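You operate a simulated robot arm through the tools that you are given. There is no shell and no other tool.

You run a simulated two-armed robot. Do the job below in one go: nothing can be reset, and whatever is moved stays where it is left.

JOB
Find where the sensor picks up the white reflector block and clamp the slide there.
Fine: free the clamp, seat the block in the slide's pocket, push the slide in till the display says FOUND and stop within a centimetre; leave the tester on.

Only the result counts: the job must be done as asked and must still hold three seconds after the hand-in. Knocking over, shifting, dropping, spilling or breaking anything else fails it.

ROBOT AND FRAMES
Two 7-joint arms with two-finger parallel grippers on one trunk that stands fixed in place. Base frame: the origin is at the foot of the trunk, x ahead of it, y to its left, z up. Lengths are in mm, angles in degrees, forces in N, time in s.
The left shoulder is at [50, 168, 1182], the right one opposite. With the tool pointing down near the work surface each hand reaches from about 220 to 660 mm from the base axis, measured 20 degrees to its own side. Payload 1.57 kg a hand.
The tool frame of a hand sits at the grasp point between the pads (the TCP): z along the fingers, y along the line on which they close. The tips reach 30 mm beyond it. Largest opening 80 mm; finger width 17, thickness 12; the body of the gripper, 40 by 82 mm, starts 80 mm behind the TCP.
Orientation is that of the tool frame in the base frame, as a unit quaternion [x, y, z, w]. With the fingers straight down and closing along the base's y, the tool's x points along the base's -x, its y along +y and its z along -z.

CONTROLS
- The arms move only by the tool nudge_tool. It takes "left_motion", "right_motion" or both (then of equal length, played together; a hand with none holds still); each is a list of rows, each a list of 7 numbers: the shift along the base's x, y, z in mm, then the turn, a rotation vector about the base's x, y, z in rad, then the opening, from 0 (shut) to 1 (fully open). In form: [[tx, ty, tz, wx, wy, wz, grip], ...]. A call has 1 to 20 rows; each row is the pose to reach, as a shift and turn from the pose commanded when the call began. Rows are played at 5 a second. More than 50 mm and 8.6 degrees between two rows, or a gripper value outside its range, and nothing of the call is played. A pose out of reach is approached as far as the arm can. The call stops where the force on the tool passes 40 N (or 10 N more than at its start, if that is more) or the arm is blocked; 0.2 s more then pass. The fingers move at their own pace (about 45 mm/s each) and stop on an object; they squeeze with about 42 N. The grip force told is the motor's: it shows also when the fingers shut on nothing. Time passes only in rows, and 0.2 s behind the last, so rows that repeat a pose let the fingers close. It gives the time, the measured TCP pose, the force on the tool (base axes), the opening and the grip force at its end, in the units of the frame above (readings bear some noise), with the torque about the TCP (base axes, N m) and any sound that the robot's microphone picked up, and new pictures: "views" is both (left out), scene, wrist or none (wrist: the cameras of the hands that moved).
- Cameras (640 x 400 px; columns grow to the right, rows downward): "scene" is now at [108.8, 48.1, 1418.3]; the picture's right is [0.56, -0.83, 0.00], its down [-0.35, -0.24, -0.91] and it looks along [0.75, 0.51, -0.42] (base axes); focal length 278 px, centre (320, 200). "left" rides on the left gripper at [72, 7, -122] in its tool frame; the picture's right is [-0.09, 1.00, 0.00], its down [-0.84, -0.08, -0.54] and it looks along [-0.54, -0.05, 0.84] (tool axes); focal length 238 px, centre (320, 200). "right" rides on the right gripper at [72, -7, -122] in its tool frame; the picture's right is [0.09, 1.00, 0.00], its down [-0.84, 0.08, -0.54] and it looks along [-0.54, 0.05, 0.84] (tool axes); focal length 238 px, centre (320, 200). There is no depth. A picture from a camera that has moved, and an enlarged one, comes with that camera's place and axes in the base frame and with its lens. The place of the scene camera against the robot may be out by one fixed shift of up to 18 mm in any direction.
- raise_lower(by): slides the trunk up (or, below 0, down) by that many mm; the arms and the scene camera ride with it, the base frame stays. It gives what a move gives, with no picture.
- turn_head(pan, tilt): turns the head with the scene camera to pan (to the left, within 80 degrees either way) and tilt (down, from -29 to 69), counted from straight ahead of the robot. It gives what a move gives, and a new picture of the scene camera.
- inspect(camera, box): a new picture of the part [left, top, right, bottom] of that camera's present view, enlarged. It takes no simulated time.
- finish_job(): hands the job in; it is judged then, once.

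Nothing tells you positions but the pictures and the camera data. Unless the task says otherwise, let go and move clear before handing in.

The tools are called as a command line: name --argument value ..., lists and objects as JSON in quotes. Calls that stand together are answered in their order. nudge_tool: Moves the arms, as the interface text tells. Its arguments: {"type":"object","properties":{"left_motion":{"type":"array"},"right_motion":{"type":"array"},"views":{"type":"string","enum":["both","scene","wrist","none"]}},"required":[]} The other tools are called the same way: raise_lower (by) moves the trunk up or down; turn_head (pan, tilt) turns the head that bears the scene camera; inspect (camera, box) takes an enlarged picture of a part of a camera's view; finish_job () hands the job in.

At the start:

```text
clock: 0.0
left_tcp_pos: [229.3, 260.2, 1288.9]
left_tool_rot: [-0.001, 1.0, 0.0, 0.0]
left_contact_force: [-0.1, 0.8, 0.2]
left_wrist_torque: [0.06, 0.02, 0.01]
left_finger_gap: 79.9
left_gripper_force: 0.0
right_tcp_pos: [346.5, 11.3, 1217.0]
right_tool_rot: [-0.001, 1.0, -0.001, 0.0]
right_contact_force: [-0.1, -0.1, -0.9]
right_wrist_torque: [0.02, 0.0, 0.0]
right_finger_gap: 80.1
right_gripper_force: 0.0
trunk travel left (down, up): [-350.0, 93.0]
head pan, tilt (commanded): [34.3, 24.8]
```

scene: 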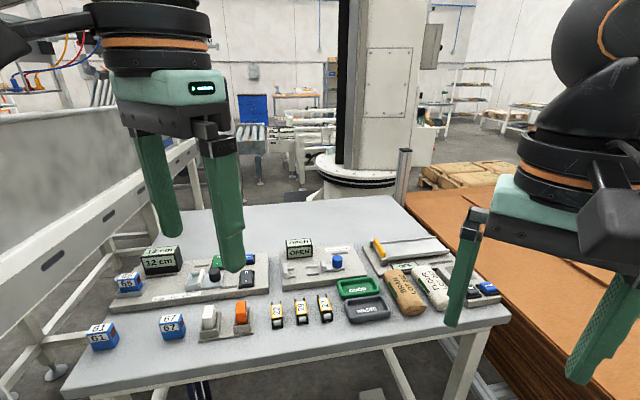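
right: 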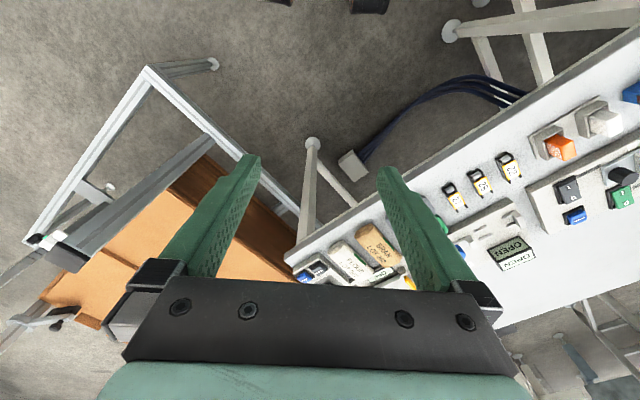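
left: 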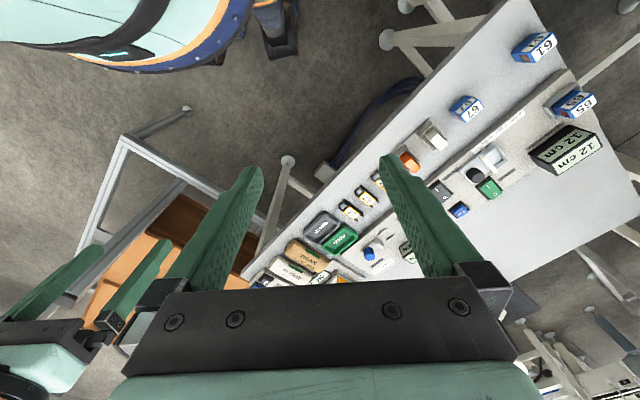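

I see a table with several testers; the one with a "12 cm" display is probably the sensor tester with a slide, a clamp and blocks. I'll enlarge the pictures to see the details before I move anything.

inspect --camera "scene" --box '[80, 230, 280, 355]'

inspect --camera "left" --box '[400, 10, 640, 230]'

inspect --camera "scene" --box '[260, 220, 510, 355]'

```text
3.20 times, centred on (180, 292) of scene
camera zoom: at [108.8, 48.1, 1418.3], right [0.56, -0.83, 0.0], down [-0.35, -0.24, -0.91], along [0.75, 0.51, -0.42], focal length 891 px, centre (768, -96)
```

zoom: 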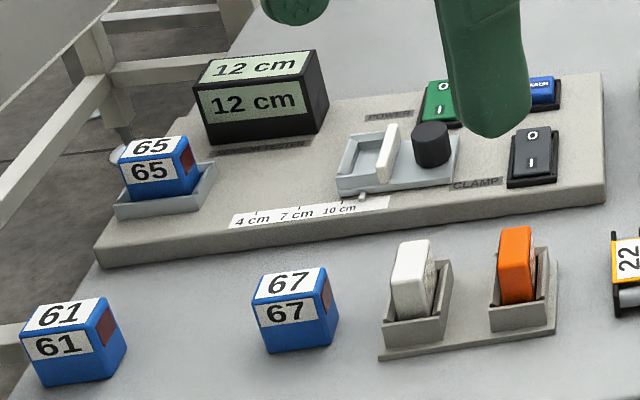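

```text
1.82 times, centred on (520, 120) of left
camera zoom: at [158.8, 267.2, 1411.8], right [0.09, 1.0, 0.0], down [0.84, -0.08, 0.54], along [0.54, -0.05, -0.84], focal length 433 px, centre (-44, 346)
```

zoom: 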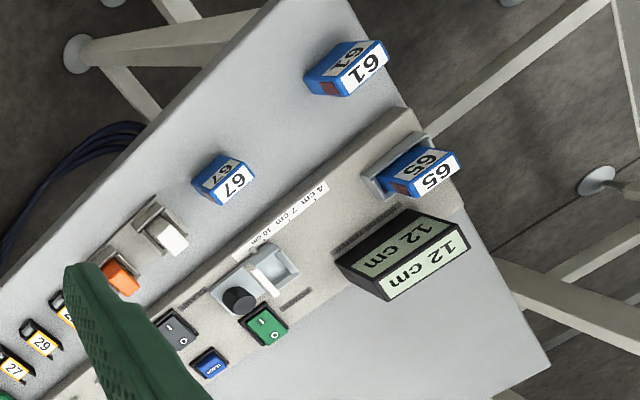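

```text
2.56 times, centred on (385, 288) of scene
camera zoom: at [108.8, 48.1, 1418.3], right [0.56, -0.83, 0.0], down [-0.35, -0.24, -0.91], along [0.75, 0.51, -0.42], focal length 713 px, centre (154, -24)
```

zoom: 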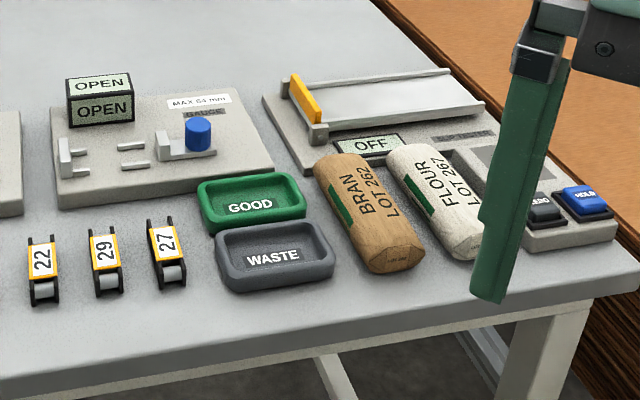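

The tester board holds sensor 65 in a socket, the 12 cm display, a slide with a black knob, a black CLAMP rocker, a green power rocker and a blue button. The white and orange blocks stand in holders in front of it. I'll take closer pictures.

inspect --camera "scene" --box '[175, 245, 275, 307]'

inspect --camera "left" --box '[480, 90, 580, 180]'

inspect --camera "left" --box '[400, 110, 540, 230]'

inspect --camera "right" --box '[510, 70, 640, 240]'

```text
6.40 times, centred on (225, 276) of scene
camera zoom: at [108.8, 48.1, 1418.3], right [0.56, -0.83, 0.0], down [-0.35, -0.24, -0.91], along [0.75, 0.51, -0.42], focal length 1782 px, centre (928, -286)
```

zoom: 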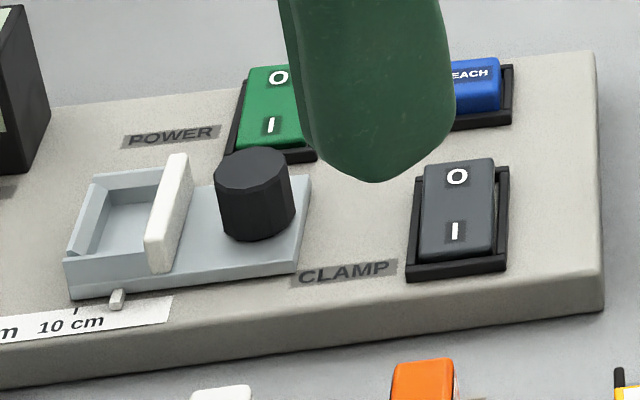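

```text
4.44 times, centred on (530, 135) of left
camera zoom: at [158.8, 267.2, 1411.8], right [0.09, 1.0, 0.0], down [0.84, -0.08, 0.54], along [0.54, -0.05, -0.84], focal length 1059 px, centre (-613, 489)
```

zoom: 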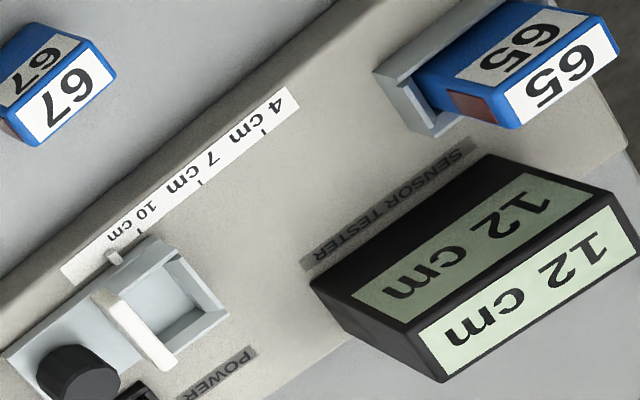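

```text
3.33 times, centred on (470, 170) of left
camera zoom: at [158.8, 267.2, 1411.8], right [0.09, 1.0, 0.0], down [0.84, -0.08, 0.54], along [0.54, -0.05, -0.84], focal length 794 px, centre (-180, 300)
```

zoom: 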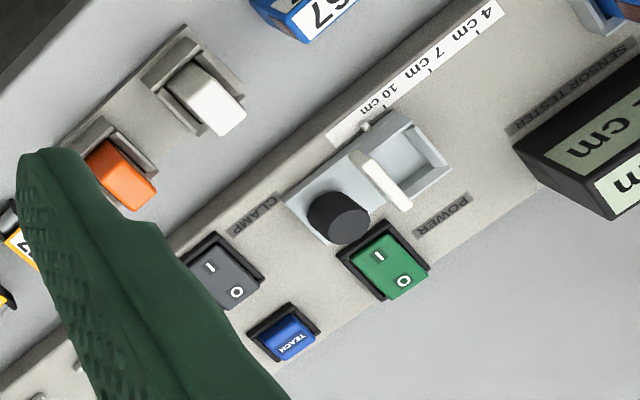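

```text
2.35 times, centred on (575, 155) of right
camera zoom: at [275.8, 4.5, 1339.1], right [-0.09, 1.0, 0.0], down [0.84, 0.08, 0.54], along [0.54, 0.05, -0.84], focal length 561 px, centre (-280, 306)
```

zoom: 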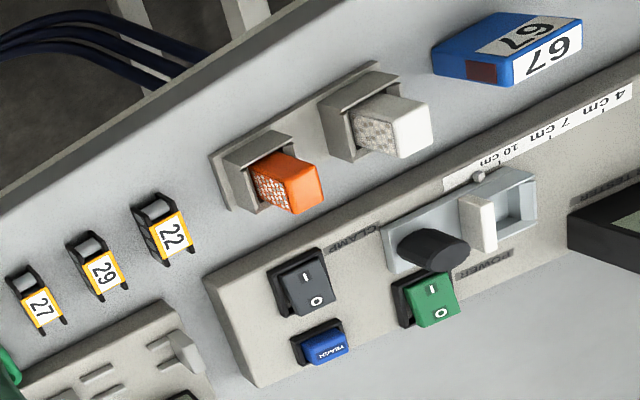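

I take the slide's travel to run along about u = (0.76, -0.65) in base xy, with the sensor at the -u end, the board top near z = 930 and the white block near (332, 482). I'll bring the left hand over for a closer look, turned so that its camera looks square across the board.

nudge_tool --left_motion '[[12, 25, -22, 0, 0, 0.109, 1], [24, 50, -44, 0, 0, 0.218, 1], [36, 75, -66, 0, 0, 0.326, 1], [48, 100, -88, 0, 0, 0.435, 1], [60, 125, -110, 0, 0, 0.544, 1], [72, 150, -132, 0, 0, 0.653, 1], [84, 175, -154, 0, 0, 0.761, 1], [96, 200, -176, 0, 0, 0.87, 1]]'

```text
clock: 1.8
left_tcp_pos: [325.6, 462.3, 1113.3]
left_tool_rot: [-0.423, 0.906, -0.001, 0.001]
left_contact_force: [-0.2, -0.8, -0.3]
left_wrist_torque: [-0.01, 0.01, 0.01]
left_finger_gap: 80.3
left_gripper_force: 0.0
right_tcp_pos: [347.7, 10.6, 1218.2]
right_tool_rot: [0.0, 1.0, 0.0, -0.001]
right_contact_force: [-0.6, -0.2, -0.7]
right_wrist_torque: [0.02, 0.01, -0.01]
right_finger_gap: 80.0
right_gripper_force: 0.1
trunk travel left (down, up): [-350.0, 93.0]
head pan, tilt (commanded): [34.3, 24.8]
camera scene: at [109.0, 48.5, 1418.3], right [0.56, -0.83, 0.0], down [-0.35, -0.24, -0.91], along [0.75, 0.51, -0.42], focal length 278 px, centre (320, 200)
camera left: at [275.6, 411.1, 1234.9], right [-0.7, 0.71, 0.0], down [0.6, 0.59, 0.54], along [0.39, 0.38, -0.84], focal length 238 px, centre (320, 200)
```

scene: 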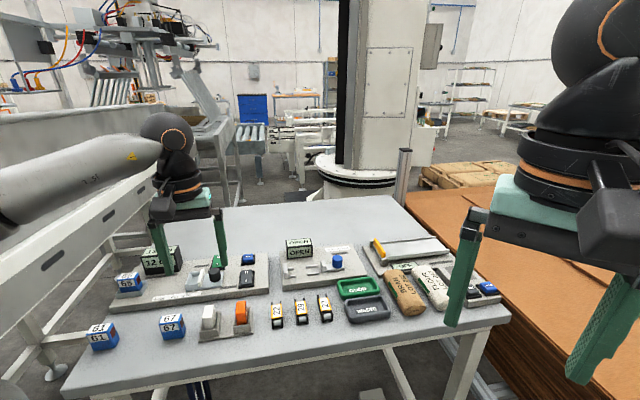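
left: 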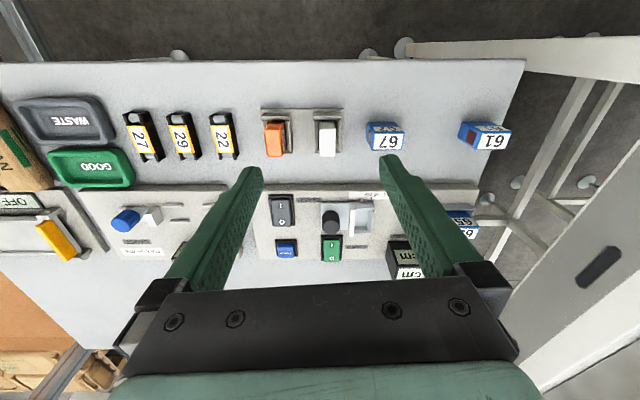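

From this pose the board and table edges lie about level in the picture, so the table axis is about u = (0.71, -0.71), a 45° yaw. I'll zoom in on the tester and the blocks.

inspect --camera "left" --box '[240, 170, 400, 270]'

inspect --camera "left" --box '[250, 95, 410, 195]'

inspect --camera "scene" --box '[185, 245, 275, 345]'

```text
4.00 times, centred on (320, 220) of left
camera zoom: at [275.6, 411.1, 1234.9], right [-0.7, 0.71, 0.0], down [0.6, 0.59, 0.54], along [0.39, 0.38, -0.84], focal length 953 px, centre (320, 120)
```

zoom: 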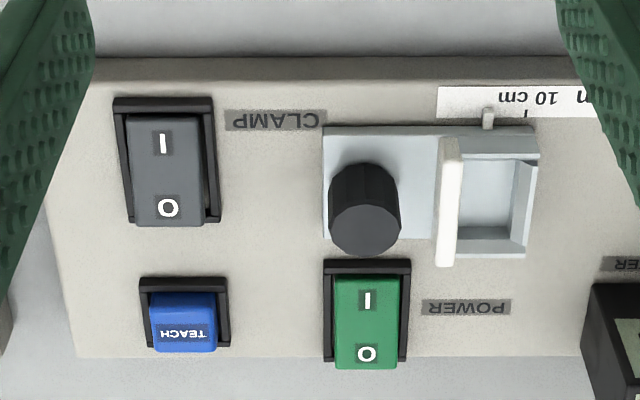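

```text
4.00 times, centred on (330, 145) of left
camera zoom: at [275.6, 411.1, 1234.9], right [-0.7, 0.71, 0.0], down [0.6, 0.59, 0.54], along [0.39, 0.38, -0.84], focal length 953 px, centre (280, 420)
```

zoom: 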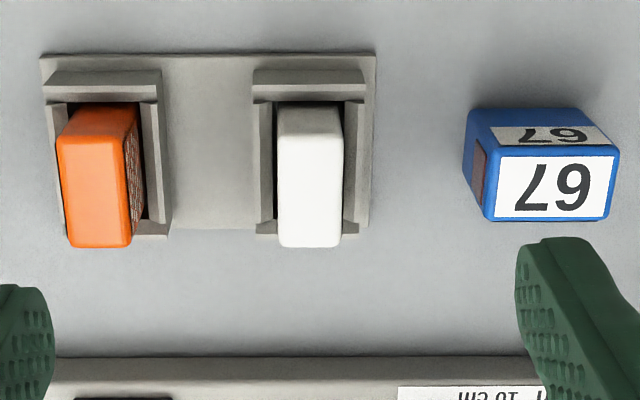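

```text
4.00 times, centred on (230, 295) of scene
camera zoom: at [109.0, 48.5, 1418.3], right [0.56, -0.83, 0.0], down [-0.35, -0.24, -0.91], along [0.75, 0.51, -0.42], focal length 1114 px, centre (680, -180)
```

zoom: 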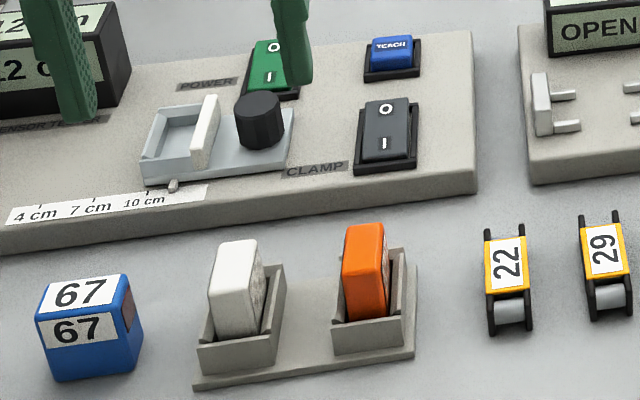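

I'll zoom further on the block, the rocker positions and the slide.

inspect --camera "scene" --box '[196, 298, 256, 338]'

inspect --camera "left" --box '[300, 110, 356, 165]'

inspect --camera "scene" --box '[210, 248, 270, 293]'

inspect --camera "left" --box '[310, 190, 390, 240]'

```text
10.00 times, centred on (226, 318) of scene
camera zoom: at [109.0, 48.5, 1418.3], right [0.56, -0.83, 0.0], down [-0.35, -0.24, -0.91], along [0.75, 0.51, -0.42], focal length 2784 px, centre (1260, -980)
```

zoom: 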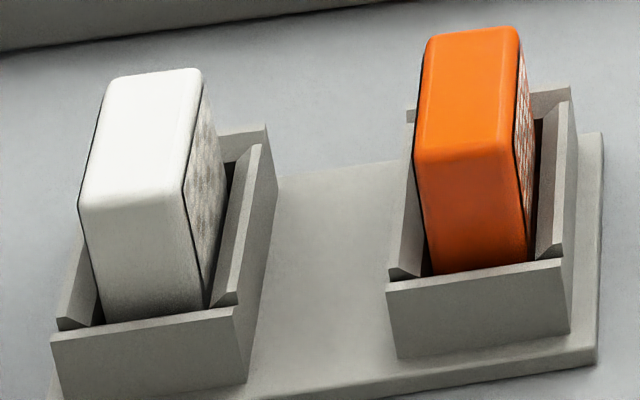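

```text
7.27 times, centred on (328, 138) of left
camera zoom: at [275.6, 411.1, 1234.9], right [-0.7, 0.71, 0.0], down [0.6, 0.59, 0.54], along [0.39, 0.38, -0.84], focal length 1734 px, centre (262, 654)
```

zoom: 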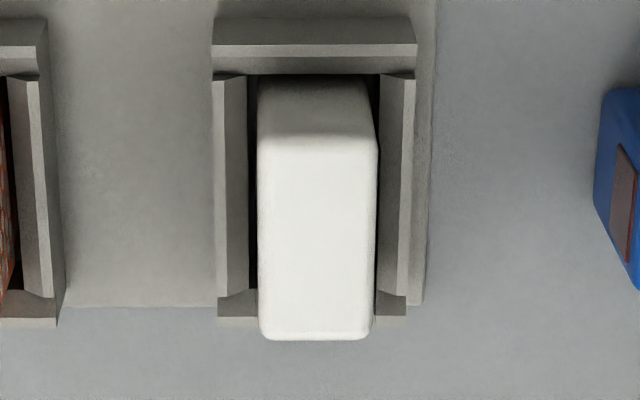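

```text
8.89 times, centred on (240, 270) of scene
camera zoom: at [109.0, 48.5, 1418.3], right [0.56, -0.83, 0.0], down [-0.35, -0.24, -0.91], along [0.75, 0.51, -0.42], focal length 2475 px, centre (1031, -427)
```

zoom: 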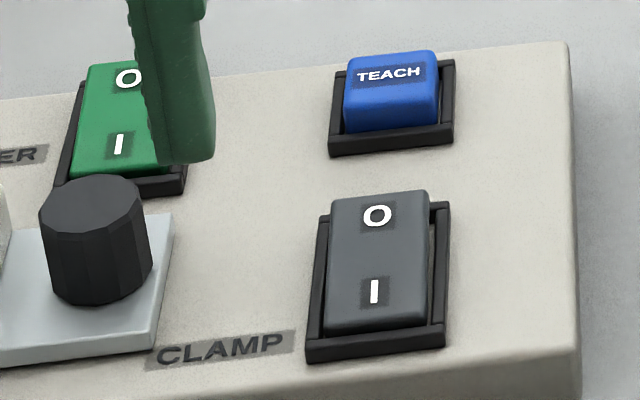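

```text
8.00 times, centred on (350, 215) of left
camera zoom: at [275.6, 411.1, 1234.9], right [-0.7, 0.71, 0.0], down [0.6, 0.59, 0.54], along [0.39, 0.38, -0.84], focal length 1907 px, centre (80, 80)
```

zoom: 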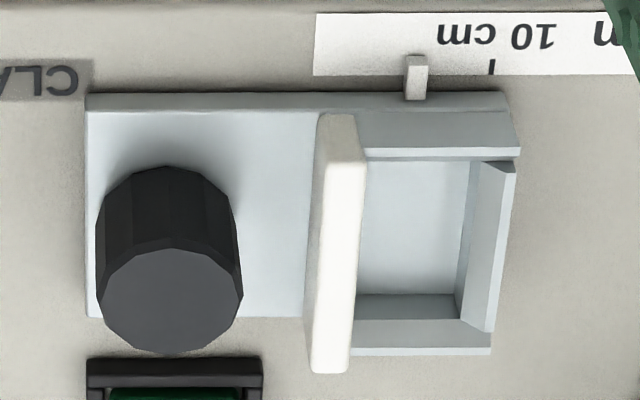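

The CLAMP and POWER rockers both look pressed at I (on), with their O ends raised at the far side. The pocket is the rimmed recess on the sensor side of the white fin. To triangulate heights I'll take a second view, shifted toward the sensor and lower, with yaw set to 45°.

nudge_tool --left_motion '[[-13, 13, -10, 0, 0, -0.044, 1], [-26, 26, -20, 0, 0, -0.088, 1], [-39, 39, -30, 0, 0, -0.088, 1], [-50, 50, -40, 0, 0, -0.088, 1]]' --views "wrist"

```text
clock: 2.8
left_tcp_pos: [276.1, 512.2, 1072.5]
left_tool_rot: [-0.381, 0.925, 0.0, 0.0]
left_contact_force: [0.4, -0.6, -0.5]
left_wrist_torque: [-0.03, 0.0, -0.01]
left_finger_gap: 80.0
left_gripper_force: 0.1
right_tcp_pos: [347.2, 9.8, 1218.0]
right_tool_rot: [0.0, 1.0, -0.001, 0.001]
right_contact_force: [1.0, 0.1, 0.3]
right_wrist_torque: [-0.01, 0.01, -0.01]
right_finger_gap: 79.9
right_gripper_force: 0.2
trunk travel left (down, up): [-350.0, 93.0]
head pan, tilt (commanded): [34.3, 24.8]
camera left: at [220.4, 465.3, 1195.6], right [-0.64, 0.77, 0.0], down [0.65, 0.53, 0.54], along [0.42, 0.34, -0.84], focal length 238 px, centre (320, 200)
```

left: 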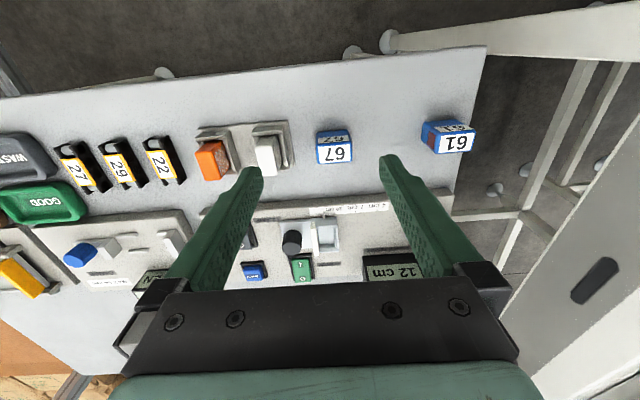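

inspect --camera "left" --box '[280, 195, 360, 245]'

inspect --camera "left" --box '[240, 115, 300, 180]'

inspect --camera "left" --box '[230, 190, 400, 290]'

```text
8.00 times, centred on (320, 220) of left
camera zoom: at [220.4, 465.3, 1195.6], right [-0.64, 0.77, 0.0], down [0.65, 0.53, 0.54], along [0.42, 0.34, -0.84], focal length 1907 px, centre (320, 40)
```

zoom: 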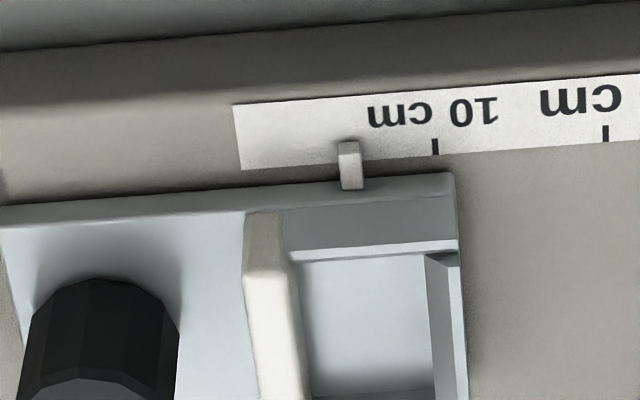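

```text
6.15 times, centred on (270, 148) of left
camera zoom: at [220.4, 465.3, 1195.6], right [-0.64, 0.77, 0.0], down [0.65, 0.53, 0.54], along [0.42, 0.34, -0.84], focal length 1467 px, centre (628, 523)
```

zoom: 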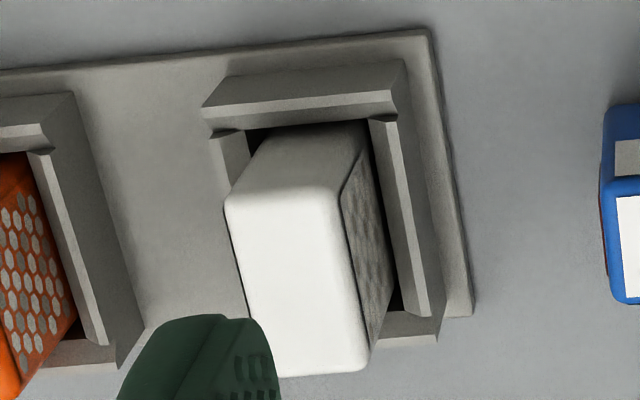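

```text
3.76 times, centred on (315, 240) of left
camera zoom: at [220.4, 465.3, 1195.6], right [-0.64, 0.77, 0.0], down [0.65, 0.53, 0.54], along [0.42, 0.34, -0.84], focal length 897 px, centre (339, 49)
```

zoom: 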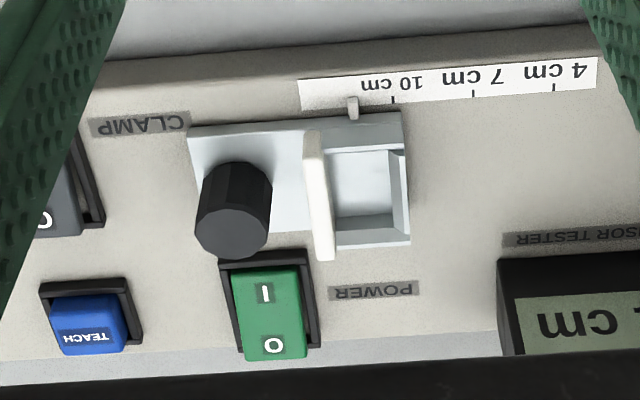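

From two views I put the board top at z ≈ 924, the pocket centre near (389, 618), the knob near (425, 583) with its top at z ≈ 956, and the clamp's raised O end near (484, 533) at z ≈ 936. The white block's top is near (340, 488, 949). I'll close the left fingers and move over the O end of CLAMP.

nudge_tool --left_motion '[[40, 4, -5, 0, 0, 0, 0], [80, 8, -10, 0, 0, 0, 0], [120, 12, -18, 0, 0, 0, 0], [160, 16, -25, 0, 0, 0, 0], [190, 20, -33, 0, 0, 0, 0], [208, 22, -33, 0, 0, 0, 0], [208, 22, -50, 0, 0, 0, 0]]'

```text
clock: 4.4
left_tcp_pos: [485.4, 533.5, 1022.7]
left_tool_rot: [-0.381, 0.925, 0.001, 0.001]
left_contact_force: [0.9, 0.5, 0.2]
left_wrist_torque: [0.04, 0.04, 0.0]
left_finger_gap: 0.2
left_gripper_force: 21.0
right_tcp_pos: [347.7, 10.8, 1218.2]
right_tool_rot: [0.0, 1.0, 0.0, 0.0]
right_contact_force: [0.5, 0.1, 0.4]
right_wrist_torque: [-0.01, 0.05, -0.01]
right_finger_gap: 80.1
right_gripper_force: 0.1
trunk travel left (down, up): [-350.0, 93.0]
head pan, tilt (commanded): [34.3, 24.8]
camera scene: at [108.8, 48.3, 1418.3], right [0.56, -0.83, 0.0], down [-0.35, -0.24, -0.91], along [0.75, 0.51, -0.42], focal length 278 px, centre (320, 200)
camera left: at [430.6, 487.0, 1145.3], right [-0.64, 0.77, 0.0], down [0.65, 0.53, 0.54], along [0.42, 0.35, -0.84], focal length 238 px, centre (320, 200)
```

scene: 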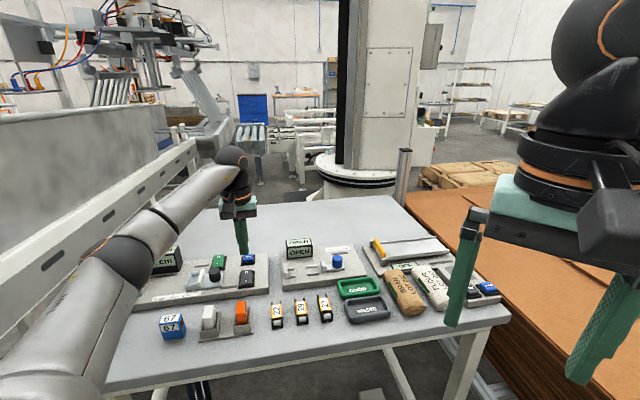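
left: 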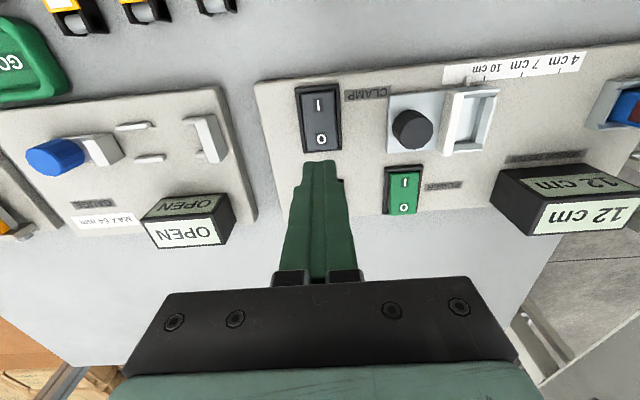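

I'm above the clamp with the fingers shut, and the display and rockers are clear in the wrist picture. I'll zoom in to check the alignment over the O end.

inspect --camera "left" --box '[270, 70, 430, 220]'

inspect --camera "left" --box '[380, 40, 640, 240]'

```text
2.67 times, centred on (350, 145) of left
camera zoom: at [430.6, 487.0, 1145.3], right [-0.64, 0.77, 0.0], down [0.65, 0.53, 0.54], along [0.42, 0.35, -0.84], focal length 636 px, centre (240, 347)
```

zoom: 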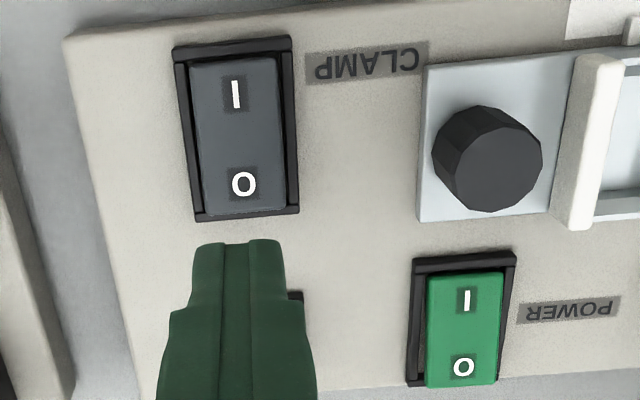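

```text
2.00 times, centred on (510, 140) of left
camera zoom: at [430.6, 487.0, 1145.3], right [-0.64, 0.77, 0.0], down [0.65, 0.53, 0.54], along [0.42, 0.35, -0.84], focal length 477 px, centre (-60, 320)
```

zoom: 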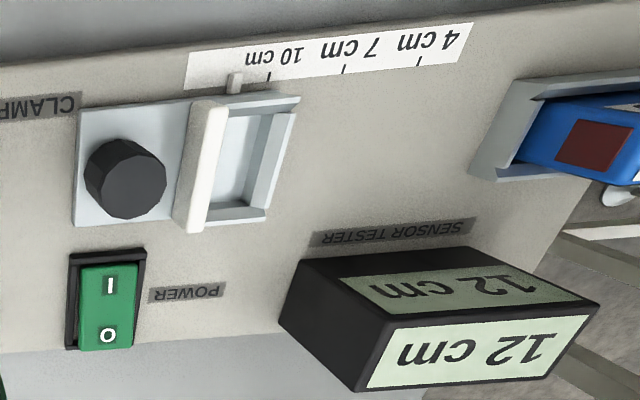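

The fingertips line up over the O label. I'll press down in small steps and listen for the click.

nudge_tool --left_motion '[[-1, -1, -20, 0, 0, 0, 0], [-1, -1, -40, 0, 0, 0, 0], [-1, -1, -52, 0, 0, 0, 0], [-1, -1, -56, 0, 0, 0, 0], [-1, -1, -59, 0, 0, 0, 0], [-1, -1, -62, 0, 0, 0, 0], [-1, -1, -65, 0, 0, 0, 0]]'

```text
clock: 6.0
left_tcp_pos: [484.4, 531.4, 965.3]
left_tool_rot: [-0.382, 0.924, -0.001, 0.005]
left_contact_force: [3.8, 4.2, 27.0]
left_wrist_torque: [-0.02, 0.07, -0.1]
left_finger_gap: 0.1
left_gripper_force: 21.1
right_tcp_pos: [345.1, 9.8, 1219.6]
right_tool_rot: [-0.001, 1.0, 0.001, 0.001]
right_contact_force: [0.4, -0.3, 0.1]
right_wrist_torque: [0.02, 0.01, 0.0]
right_finger_gap: 80.2
right_gripper_force: 0.1
trunk travel left (down, up): [-350.0, 93.0]
head pan, tilt (commanded): [34.3, 24.8]
camera scene: at [106.7, 46.0, 1419.1], right [0.56, -0.83, 0.0], down [-0.34, -0.24, -0.91], along [0.75, 0.51, -0.42], focal length 278 px, centre (320, 200)
camera left: at [427.4, 484.7, 1086.1], right [-0.64, 0.77, -0.01], down [0.64, 0.53, 0.55], along [0.43, 0.35, -0.84], focal length 238 px, centre (320, 200)
```

scene: 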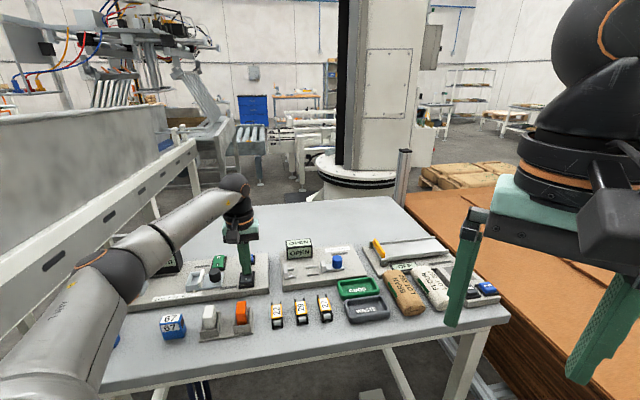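
left: 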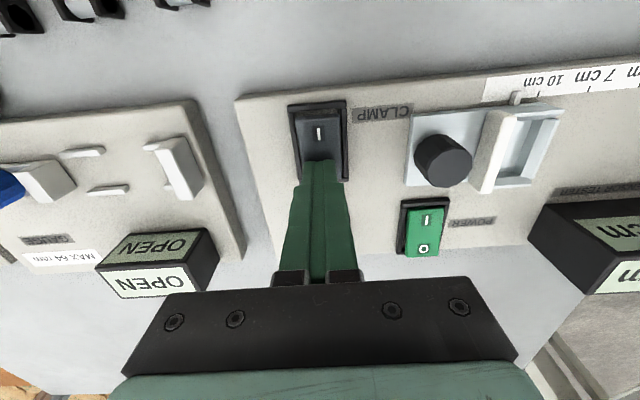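

The fingers press with 27 N on the rocker but there's no click yet. I'll check the contact before pressing harder.

inspect --camera "left" --box '[260, 80, 380, 200]'

inspect --camera "scene" --box '[200, 220, 290, 300]'

```text
3.33 times, centred on (320, 140) of left
camera zoom: at [427.4, 484.7, 1086.1], right [-0.64, 0.77, -0.01], down [0.64, 0.53, 0.55], along [0.43, 0.35, -0.84], focal length 794 px, centre (320, 400)
```

zoom: 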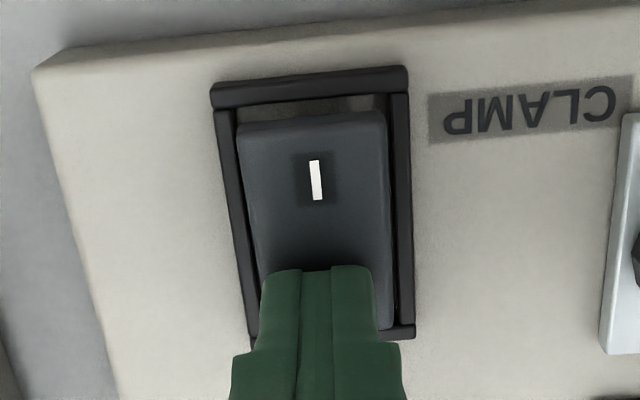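

```text
5.00 times, centred on (245, 260) of scene
camera zoom: at [106.7, 46.0, 1419.1], right [0.56, -0.83, 0.0], down [-0.34, -0.24, -0.91], along [0.75, 0.51, -0.42], focal length 1392 px, centre (695, -100)
```

zoom: 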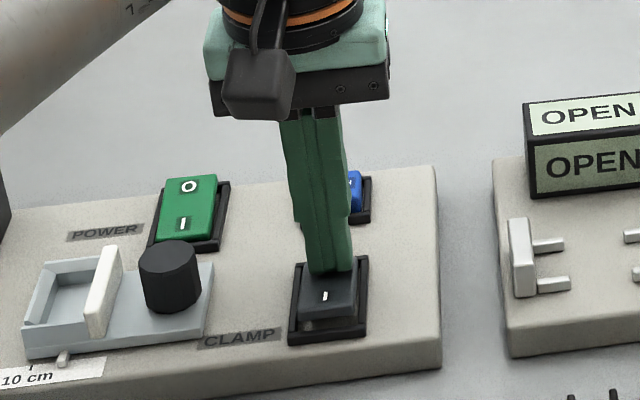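

The I end now looks raised, so the rocker seems to have flipped. I'll lift off and check.

nudge_tool --left_motion '[[0, 0, 20, 0, 0, 0, 0], [0, 0, 45, 0, 0, 0, 0], [0, 0, 65, 0, 0, 0, 0]]' --views "wrist"

inspect --camera "left" --box '[270, 70, 430, 220]'

```text
clock: 6.8
left_tcp_pos: [482.3, 530.6, 1024.5]
left_tool_rot: [-0.38, 0.925, 0.001, 0.0]
left_contact_force: [-0.8, 0.4, 0.6]
left_wrist_torque: [0.03, 0.0, 0.0]
left_finger_gap: 0.2
left_gripper_force: 21.8
right_tcp_pos: [346.5, 12.5, 1216.7]
right_tool_rot: [0.0, 1.0, 0.0, 0.0]
right_contact_force: [0.2, -0.3, -0.4]
right_wrist_torque: [0.02, -0.03, -0.01]
right_finger_gap: 79.6
right_gripper_force: 0.0
trunk travel left (down, up): [-350.0, 93.0]
head pan, tilt (commanded): [34.3, 24.8]
camera left: at [427.3, 484.4, 1146.7], right [-0.64, 0.77, 0.0], down [0.65, 0.53, 0.54], along [0.42, 0.35, -0.84], focal length 238 px, centre (320, 200)
```

left: 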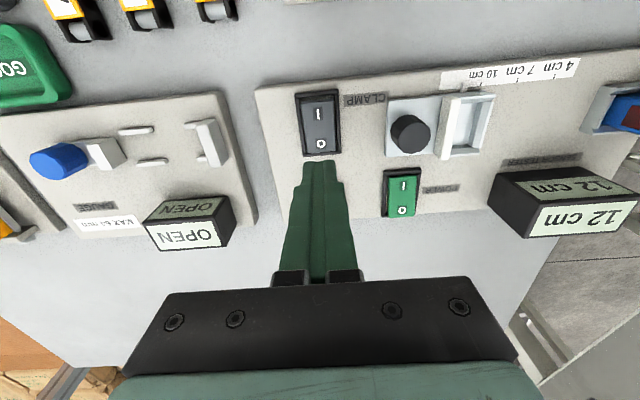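

```text
2.67 times, centred on (350, 145) of left
camera zoom: at [427.3, 484.4, 1146.7], right [-0.64, 0.77, 0.0], down [0.65, 0.53, 0.54], along [0.42, 0.35, -0.84], focal length 636 px, centre (240, 347)
```

zoom: 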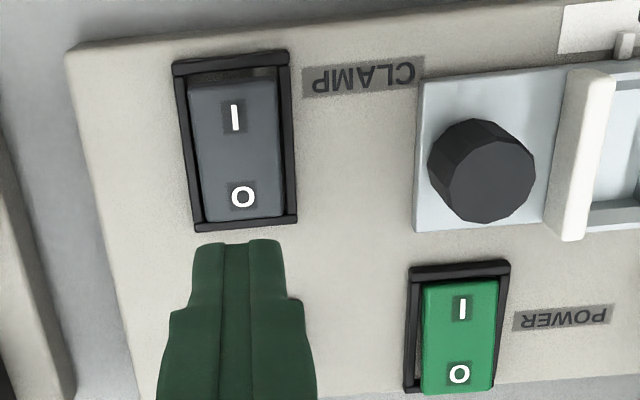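

CLAMP is now flipped to O, so the slide is free. Next I'll open the gripper, turn it -90° so that it closes across the board (along v), and move above the white block.

nudge_tool --left_motion '[[-6, -2, 8, 0, 0, -0.131, 0.2], [-20, -6, 14, 0, 0, -0.262, 0.4], [-34, -10, 18, 0, 0, -0.393, 0.7], [-48, -14, 18, 0, 0, -0.524, 0.7], [-62, -18, 18, 0, 0, -0.654, 0.7], [-76, -22, 18, 0, 0, -0.785, 0.7], [-90, -26, 18, 0, 0, -0.916, 0.7], [-104, -31, 18, 0, 0, -1.047, 0.7], [-118, -36, 18, 0, 0, -1.178, 0.7], [-130, -40, 18, 0, 0, -1.309, 0.7], [-138, -43, 18, 0, 0, -1.44, 0.7], [-143, -44, 18, 0, 0, -1.569, 0.7]]'

```text
clock: 9.4
left_tcp_pos: [308.2, 324.9, 1050.9]
left_tool_rot: [0.373, 0.928, 0.001, -0.002]
left_contact_force: [-0.3, -0.2, -0.2]
left_wrist_torque: [0.01, 0.05, -0.03]
left_finger_gap: 56.1
left_gripper_force: 0.1
left hand out of reach, approached as far as the arm can: row 6, 7, 8, 9, 10, 11, 12
right_tcp_pos: [349.1, 12.5, 1217.3]
right_tool_rot: [0.0, 1.0, 0.001, -0.001]
right_contact_force: [0.1, -0.6, -0.2]
right_wrist_torque: [0.02, 0.01, 0.02]
right_finger_gap: 79.7
right_gripper_force: 0.1
trunk travel left (down, up): [-350.0, 93.0]
head pan, tilt (commanded): [34.3, 24.8]
camera scene: at [111.1, 47.9, 1418.0], right [0.56, -0.83, 0.0], down [-0.35, -0.24, -0.91], along [0.75, 0.51, -0.42], focal length 278 px, centre (320, 200)
camera left: at [261.5, 378.4, 1172.9], right [0.76, 0.65, 0.0], down [0.55, -0.64, 0.54], along [0.35, -0.41, -0.84], focal length 238 px, centre (320, 200)
```

scene: 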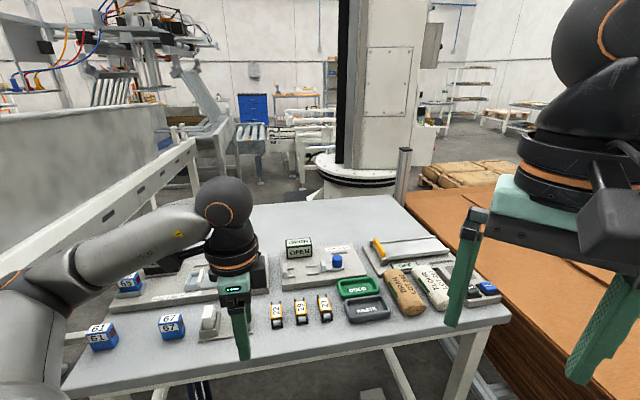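
left: 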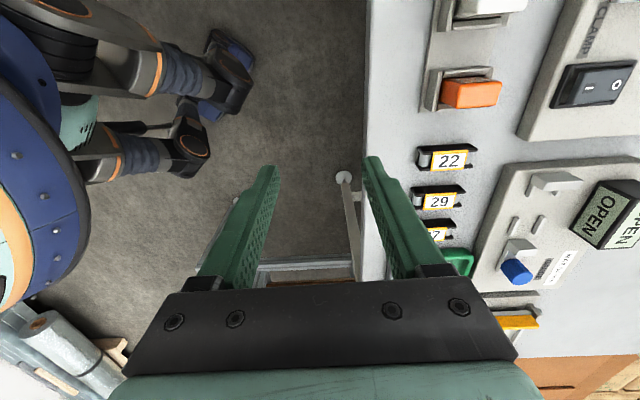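

A yaw of -45° is out of the wrist's range here. I'll turn back and grip the block along the slide's direction instead (yaw 45°, which works), holding only its top so the fingers clear the fin. First I'll turn back at a safe height.

nudge_tool --left_motion '[[0, 0, 0, 0, 0, 0.13, 0.7], [0, 0, 0, 0, 0, 0.26, 0.7], [0, 0, 0, 0, 0, 0.39, 0.7], [0, 0, 0, 0, 0, 0.52, 0.7], [0, 0, 0, 0, 0, 0.65, 0.7], [0, 0, 0, 0, 0, 0.78, 0.7]]' --views "none"

```text
clock: 10.8
left_tcp_pos: [306.5, 324.2, 1052.0]
left_tool_rot: [0.002, 1.0, 0.0, 0.0]
left_contact_force: [-0.5, -0.3, 0.1]
left_wrist_torque: [0.05, 0.02, 0.01]
left_finger_gap: 56.2
left_gripper_force: 0.0
right_tcp_pos: [347.1, 11.5, 1217.5]
right_tool_rot: [0.001, 1.0, -0.001, 0.0]
right_contact_force: [-0.3, -0.1, -0.6]
right_wrist_torque: [0.03, 0.02, 0.02]
right_finger_gap: 79.9
right_gripper_force: 0.1
trunk travel left (down, up): [-350.0, 93.0]
head pan, tilt (commanded): [34.3, 24.8]
```

nudge_tool --left_motion '[[5, 27, -2, 0, 0, 0.131, 0.7], [10, 54, -4, 0, 0, 0.262, 0.7], [16, 82, -6, 0, 0, 0.393, 0.7], [22, 109, -8, 0, 0, 0.524, 0.7], [27, 136, -10, 0, 0, 0.654, 0.7], [32, 163, -11, 0, 0, 0.785, 0.7]]'

inspect --camera "left" --box '[250, 80, 390, 200]'

inspect --camera "left" --box '[260, 190, 400, 280]'

```text
clock: 12.2
left_tcp_pos: [338.1, 487.7, 1042.4]
left_tool_rot: [-0.379, 0.925, 0.0, 0.0]
left_contact_force: [-0.5, 0.5, 0.4]
left_wrist_torque: [-0.02, -0.01, -0.02]
left_finger_gap: 56.3
left_gripper_force: 0.1
right_tcp_pos: [346.3, 11.6, 1217.6]
right_tool_rot: [0.0, 1.0, 0.0, 0.0]
right_contact_force: [0.5, 0.1, 0.3]
right_wrist_torque: [0.02, 0.01, -0.01]
right_finger_gap: 79.8
right_gripper_force: 0.1
trunk travel left (down, up): [-350.0, 93.0]
head pan, tilt (commanded): [34.3, 24.8]
camera scene: at [108.9, 48.3, 1418.3], right [0.56, -0.83, 0.0], down [-0.35, -0.24, -0.91], along [0.75, 0.51, -0.42], focal length 278 px, centre (320, 200)
camera left: at [283.3, 441.3, 1164.1], right [-0.64, 0.77, 0.0], down [0.65, 0.53, 0.54], along [0.42, 0.34, -0.84], focal length 238 px, centre (320, 200)
```

scene: 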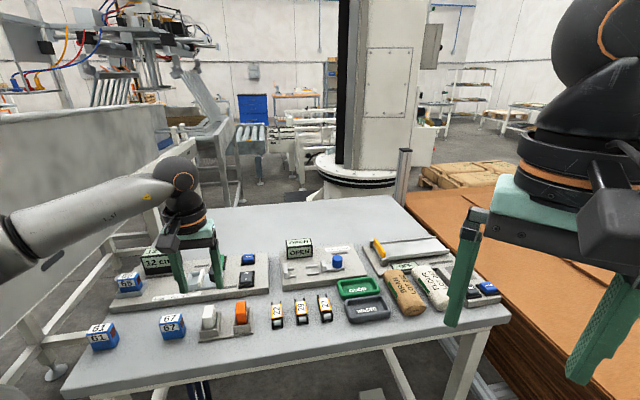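
left: 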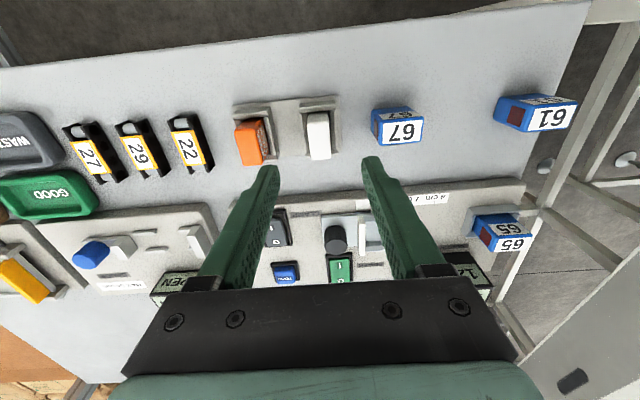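

```text
3.33 times, centred on (320, 140) of left
camera zoom: at [283.3, 441.3, 1164.1], right [-0.64, 0.77, 0.0], down [0.65, 0.53, 0.54], along [0.42, 0.34, -0.84], focal length 794 px, centre (320, 400)
```

zoom: 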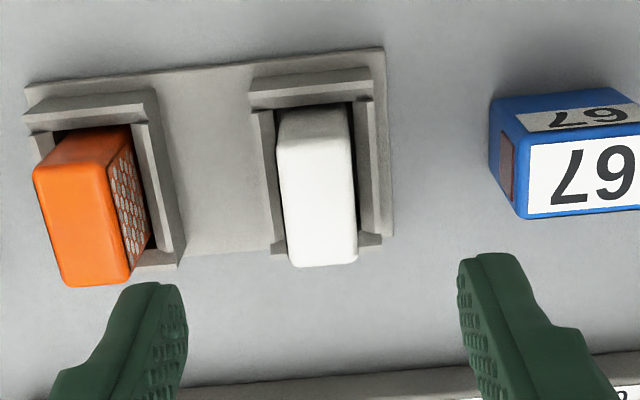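

```text
4.44 times, centred on (330, 235) of left
camera zoom: at [283.3, 441.3, 1164.1], right [-0.64, 0.77, 0.0], down [0.65, 0.53, 0.54], along [0.42, 0.34, -0.84], focal length 1059 px, centre (276, 44)
```

zoom: 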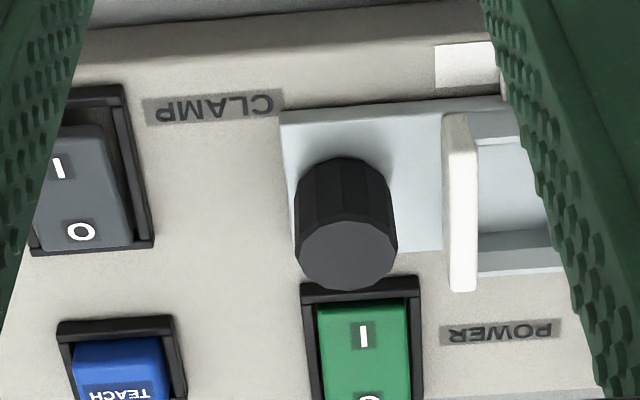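

The hand is now above the white block at (338, 488), which I put at about 20 x 33 mm with its top at z ≈ 949. I'll open to about 48 mm and descend so the fingers overlap its top 17 mm, then check before closing.

nudge_tool --left_motion '[[1, 1, -20, 0, 0, 0, 0.6], [1.5, 1, -45, 0, 0, 0, 0.6], [1.5, 1, -65, 0, 0, 0, 0.6], [1.5, 1, -79, 0, 0, 0, 0.6]]'

inspect --camera "left" --box '[240, 110, 400, 230]'

inspect --camera "scene" --box '[170, 270, 270, 345]'

```text
clock: 13.2
left_tcp_pos: [341.1, 487.1, 959.8]
left_tool_rot: [-0.379, 0.925, 0.0, 0.0]
left_contact_force: [0.1, -0.7, 0.2]
left_wrist_torque: [0.0, 0.01, 0.01]
left_finger_gap: 48.0
left_gripper_force: 0.0
right_tcp_pos: [347.4, 11.7, 1217.8]
right_tool_rot: [0.001, 1.0, 0.0, 0.0]
right_contact_force: [-0.1, 0.2, 0.4]
right_wrist_torque: [-0.02, 0.01, -0.03]
right_finger_gap: 80.1
right_gripper_force: 0.1
trunk travel left (down, up): [-350.0, 93.0]
head pan, tilt (commanded): [34.3, 24.8]
camera scene: at [108.9, 48.2, 1418.3], right [0.56, -0.83, 0.0], down [-0.35, -0.24, -0.91], along [0.75, 0.51, -0.42], focal length 278 px, centre (320, 200)
camera left: at [284.8, 440.8, 1082.5], right [-0.63, 0.77, 0.0], down [0.65, 0.53, 0.54], along [0.42, 0.34, -0.84], focal length 238 px, centre (320, 200)
```

scene: 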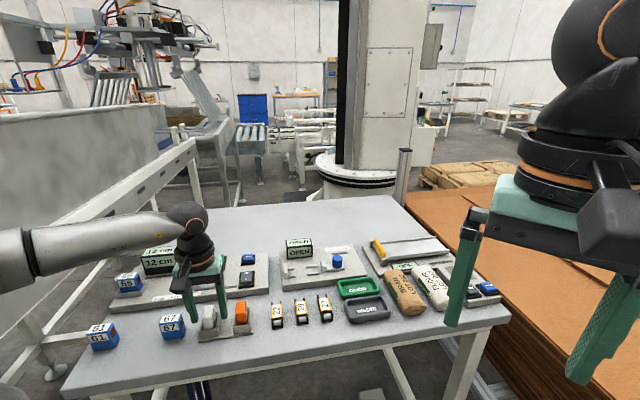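
left: 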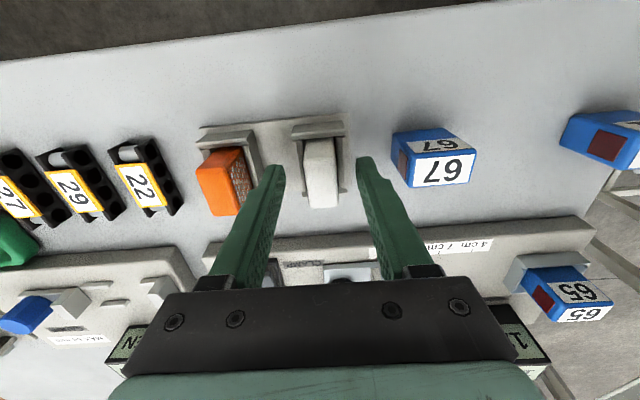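

```text
3.33 times, centred on (320, 170) of left
camera zoom: at [284.8, 440.8, 1082.5], right [-0.63, 0.77, 0.0], down [0.65, 0.53, 0.54], along [0.42, 0.34, -0.84], focal length 794 px, centre (320, 300)
```

zoom: 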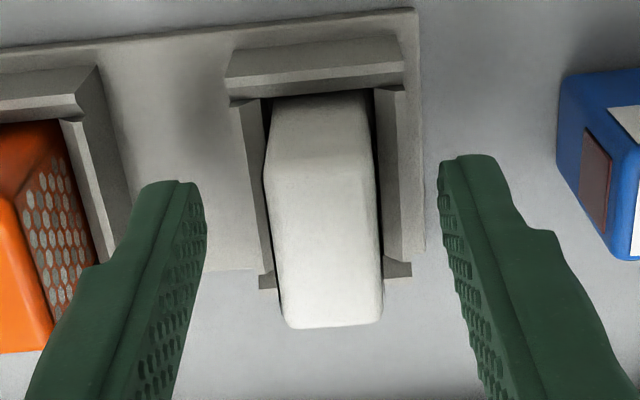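

```text
5.33 times, centred on (220, 308) of scene
camera zoom: at [108.9, 48.2, 1418.3], right [0.56, -0.83, 0.0], down [-0.35, -0.24, -0.91], along [0.75, 0.51, -0.42], focal length 1485 px, centre (853, -373)
```

zoom: 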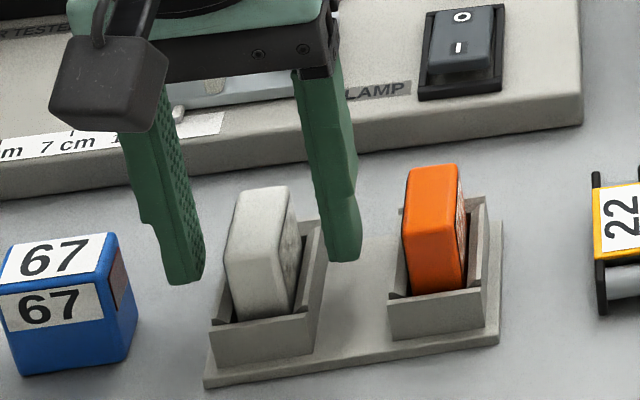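

The fingers straddle the white block evenly. I'll close on it now.

nudge_tool --left_motion '[[0, 0, 0, 0, 0, 0, 0], [0, 0, 0, 0, 0, 0, 0], [0, 0, 0, 0, 0, 0, 0], [0, 0, 0, 0, 0, 0, 0]]' --views "wrist"

inspect --camera "left" --box '[240, 110, 400, 230]'

```text
clock: 14.2
left_tcp_pos: [339.9, 487.1, 961.1]
left_tool_rot: [-0.379, 0.925, 0.0, 0.0]
left_contact_force: [-0.2, -0.1, 0.5]
left_wrist_torque: [0.01, 0.01, -0.03]
left_finger_gap: 18.6
left_gripper_force: 33.2
right_tcp_pos: [346.2, 11.0, 1217.7]
right_tool_rot: [0.0, 1.0, -0.001, 0.0]
right_contact_force: [-0.1, 0.7, 1.2]
right_wrist_torque: [-0.01, 0.02, -0.01]
right_finger_gap: 79.9
right_gripper_force: 0.0
trunk travel left (down, up): [-350.0, 93.0]
head pan, tilt (commanded): [34.3, 24.8]
camera left: at [284.9, 440.7, 1082.8], right [-0.63, 0.77, 0.0], down [0.65, 0.53, 0.54], along [0.42, 0.34, -0.84], focal length 238 px, centre (320, 200)
```

left: 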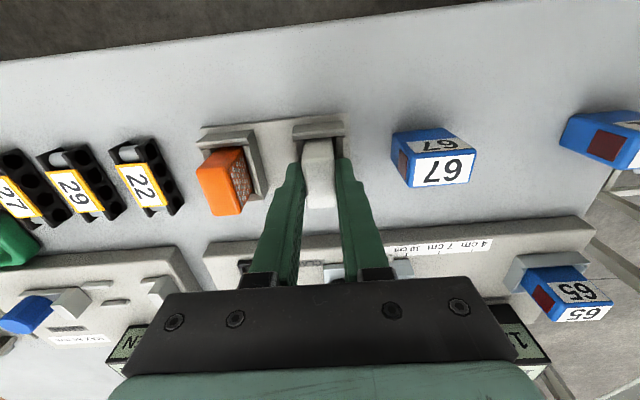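

```text
3.33 times, centred on (320, 170) of left
camera zoom: at [284.9, 440.7, 1082.8], right [-0.63, 0.77, 0.0], down [0.65, 0.53, 0.54], along [0.42, 0.34, -0.84], focal length 794 px, centre (320, 300)
```

zoom: 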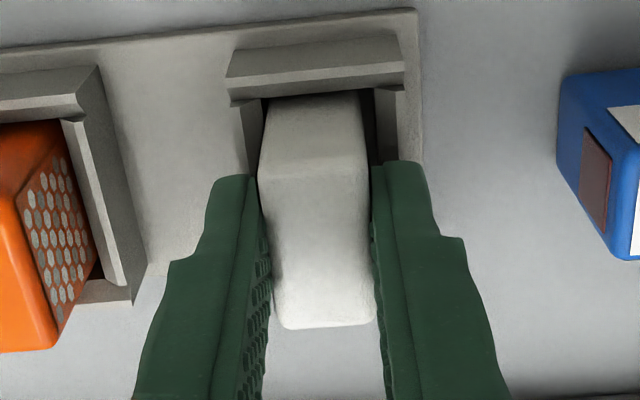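

The block is gripped (18.6 mm wide). I'll lift it well clear and carry it to just above the pocket, near (389, 618).

nudge_tool --left_motion '[[0, 0, 15, 0, 0, 0, 0], [0, 0, 35, 0, 0, 0, 0], [0, 0, 60, 0, 0, 0, 0], [0, 0, 80, 0, 0, 0, 0]]' --views "both"

inspect --camera "scene" --box '[140, 220, 260, 340]'

```text
clock: 15.2
left_tcp_pos: [340.2, 485.4, 1039.6]
left_tool_rot: [-0.379, 0.925, -0.001, 0.001]
left_contact_force: [0.3, -0.1, -1.0]
left_wrist_torque: [-0.04, 0.01, 0.02]
left_finger_gap: 18.7
left_gripper_force: 32.8
right_tcp_pos: [348.5, 10.8, 1217.2]
right_tool_rot: [0.001, 1.0, 0.0, -0.001]
right_contact_force: [0.0, -0.2, -0.5]
right_wrist_torque: [0.04, 0.0, 0.03]
right_finger_gap: 80.2
right_gripper_force: 0.0
trunk travel left (down, up): [-350.0, 93.0]
head pan, tilt (commanded): [34.3, 24.8]
camera scene: at [108.8, 48.1, 1418.3], right [0.56, -0.83, 0.0], down [-0.35, -0.24, -0.91], along [0.75, 0.51, -0.42], focal length 278 px, centre (320, 200)
camera left: at [285.1, 439.5, 1162.3], right [-0.63, 0.77, 0.0], down [0.65, 0.53, 0.54], along [0.42, 0.34, -0.84], focal length 238 px, centre (320, 200)
```

scene: 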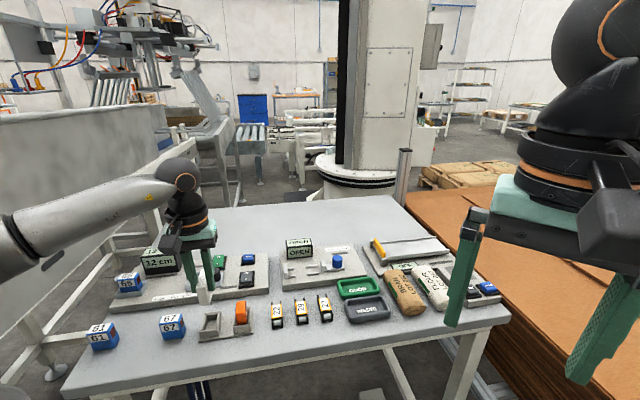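
left: 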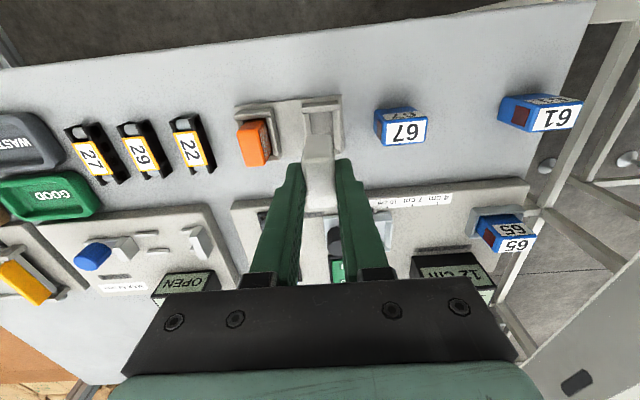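

```text
3.33 times, centred on (200, 280) of scene
camera zoom: at [108.8, 48.1, 1418.3], right [0.56, -0.83, 0.0], down [-0.35, -0.24, -0.91], along [0.75, 0.51, -0.42], focal length 928 px, centre (720, -67)
```

zoom: 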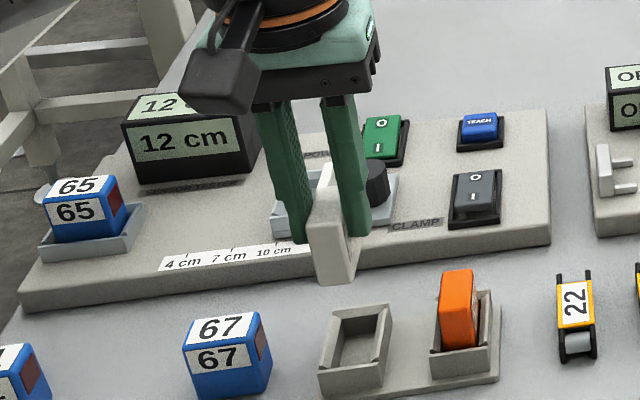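

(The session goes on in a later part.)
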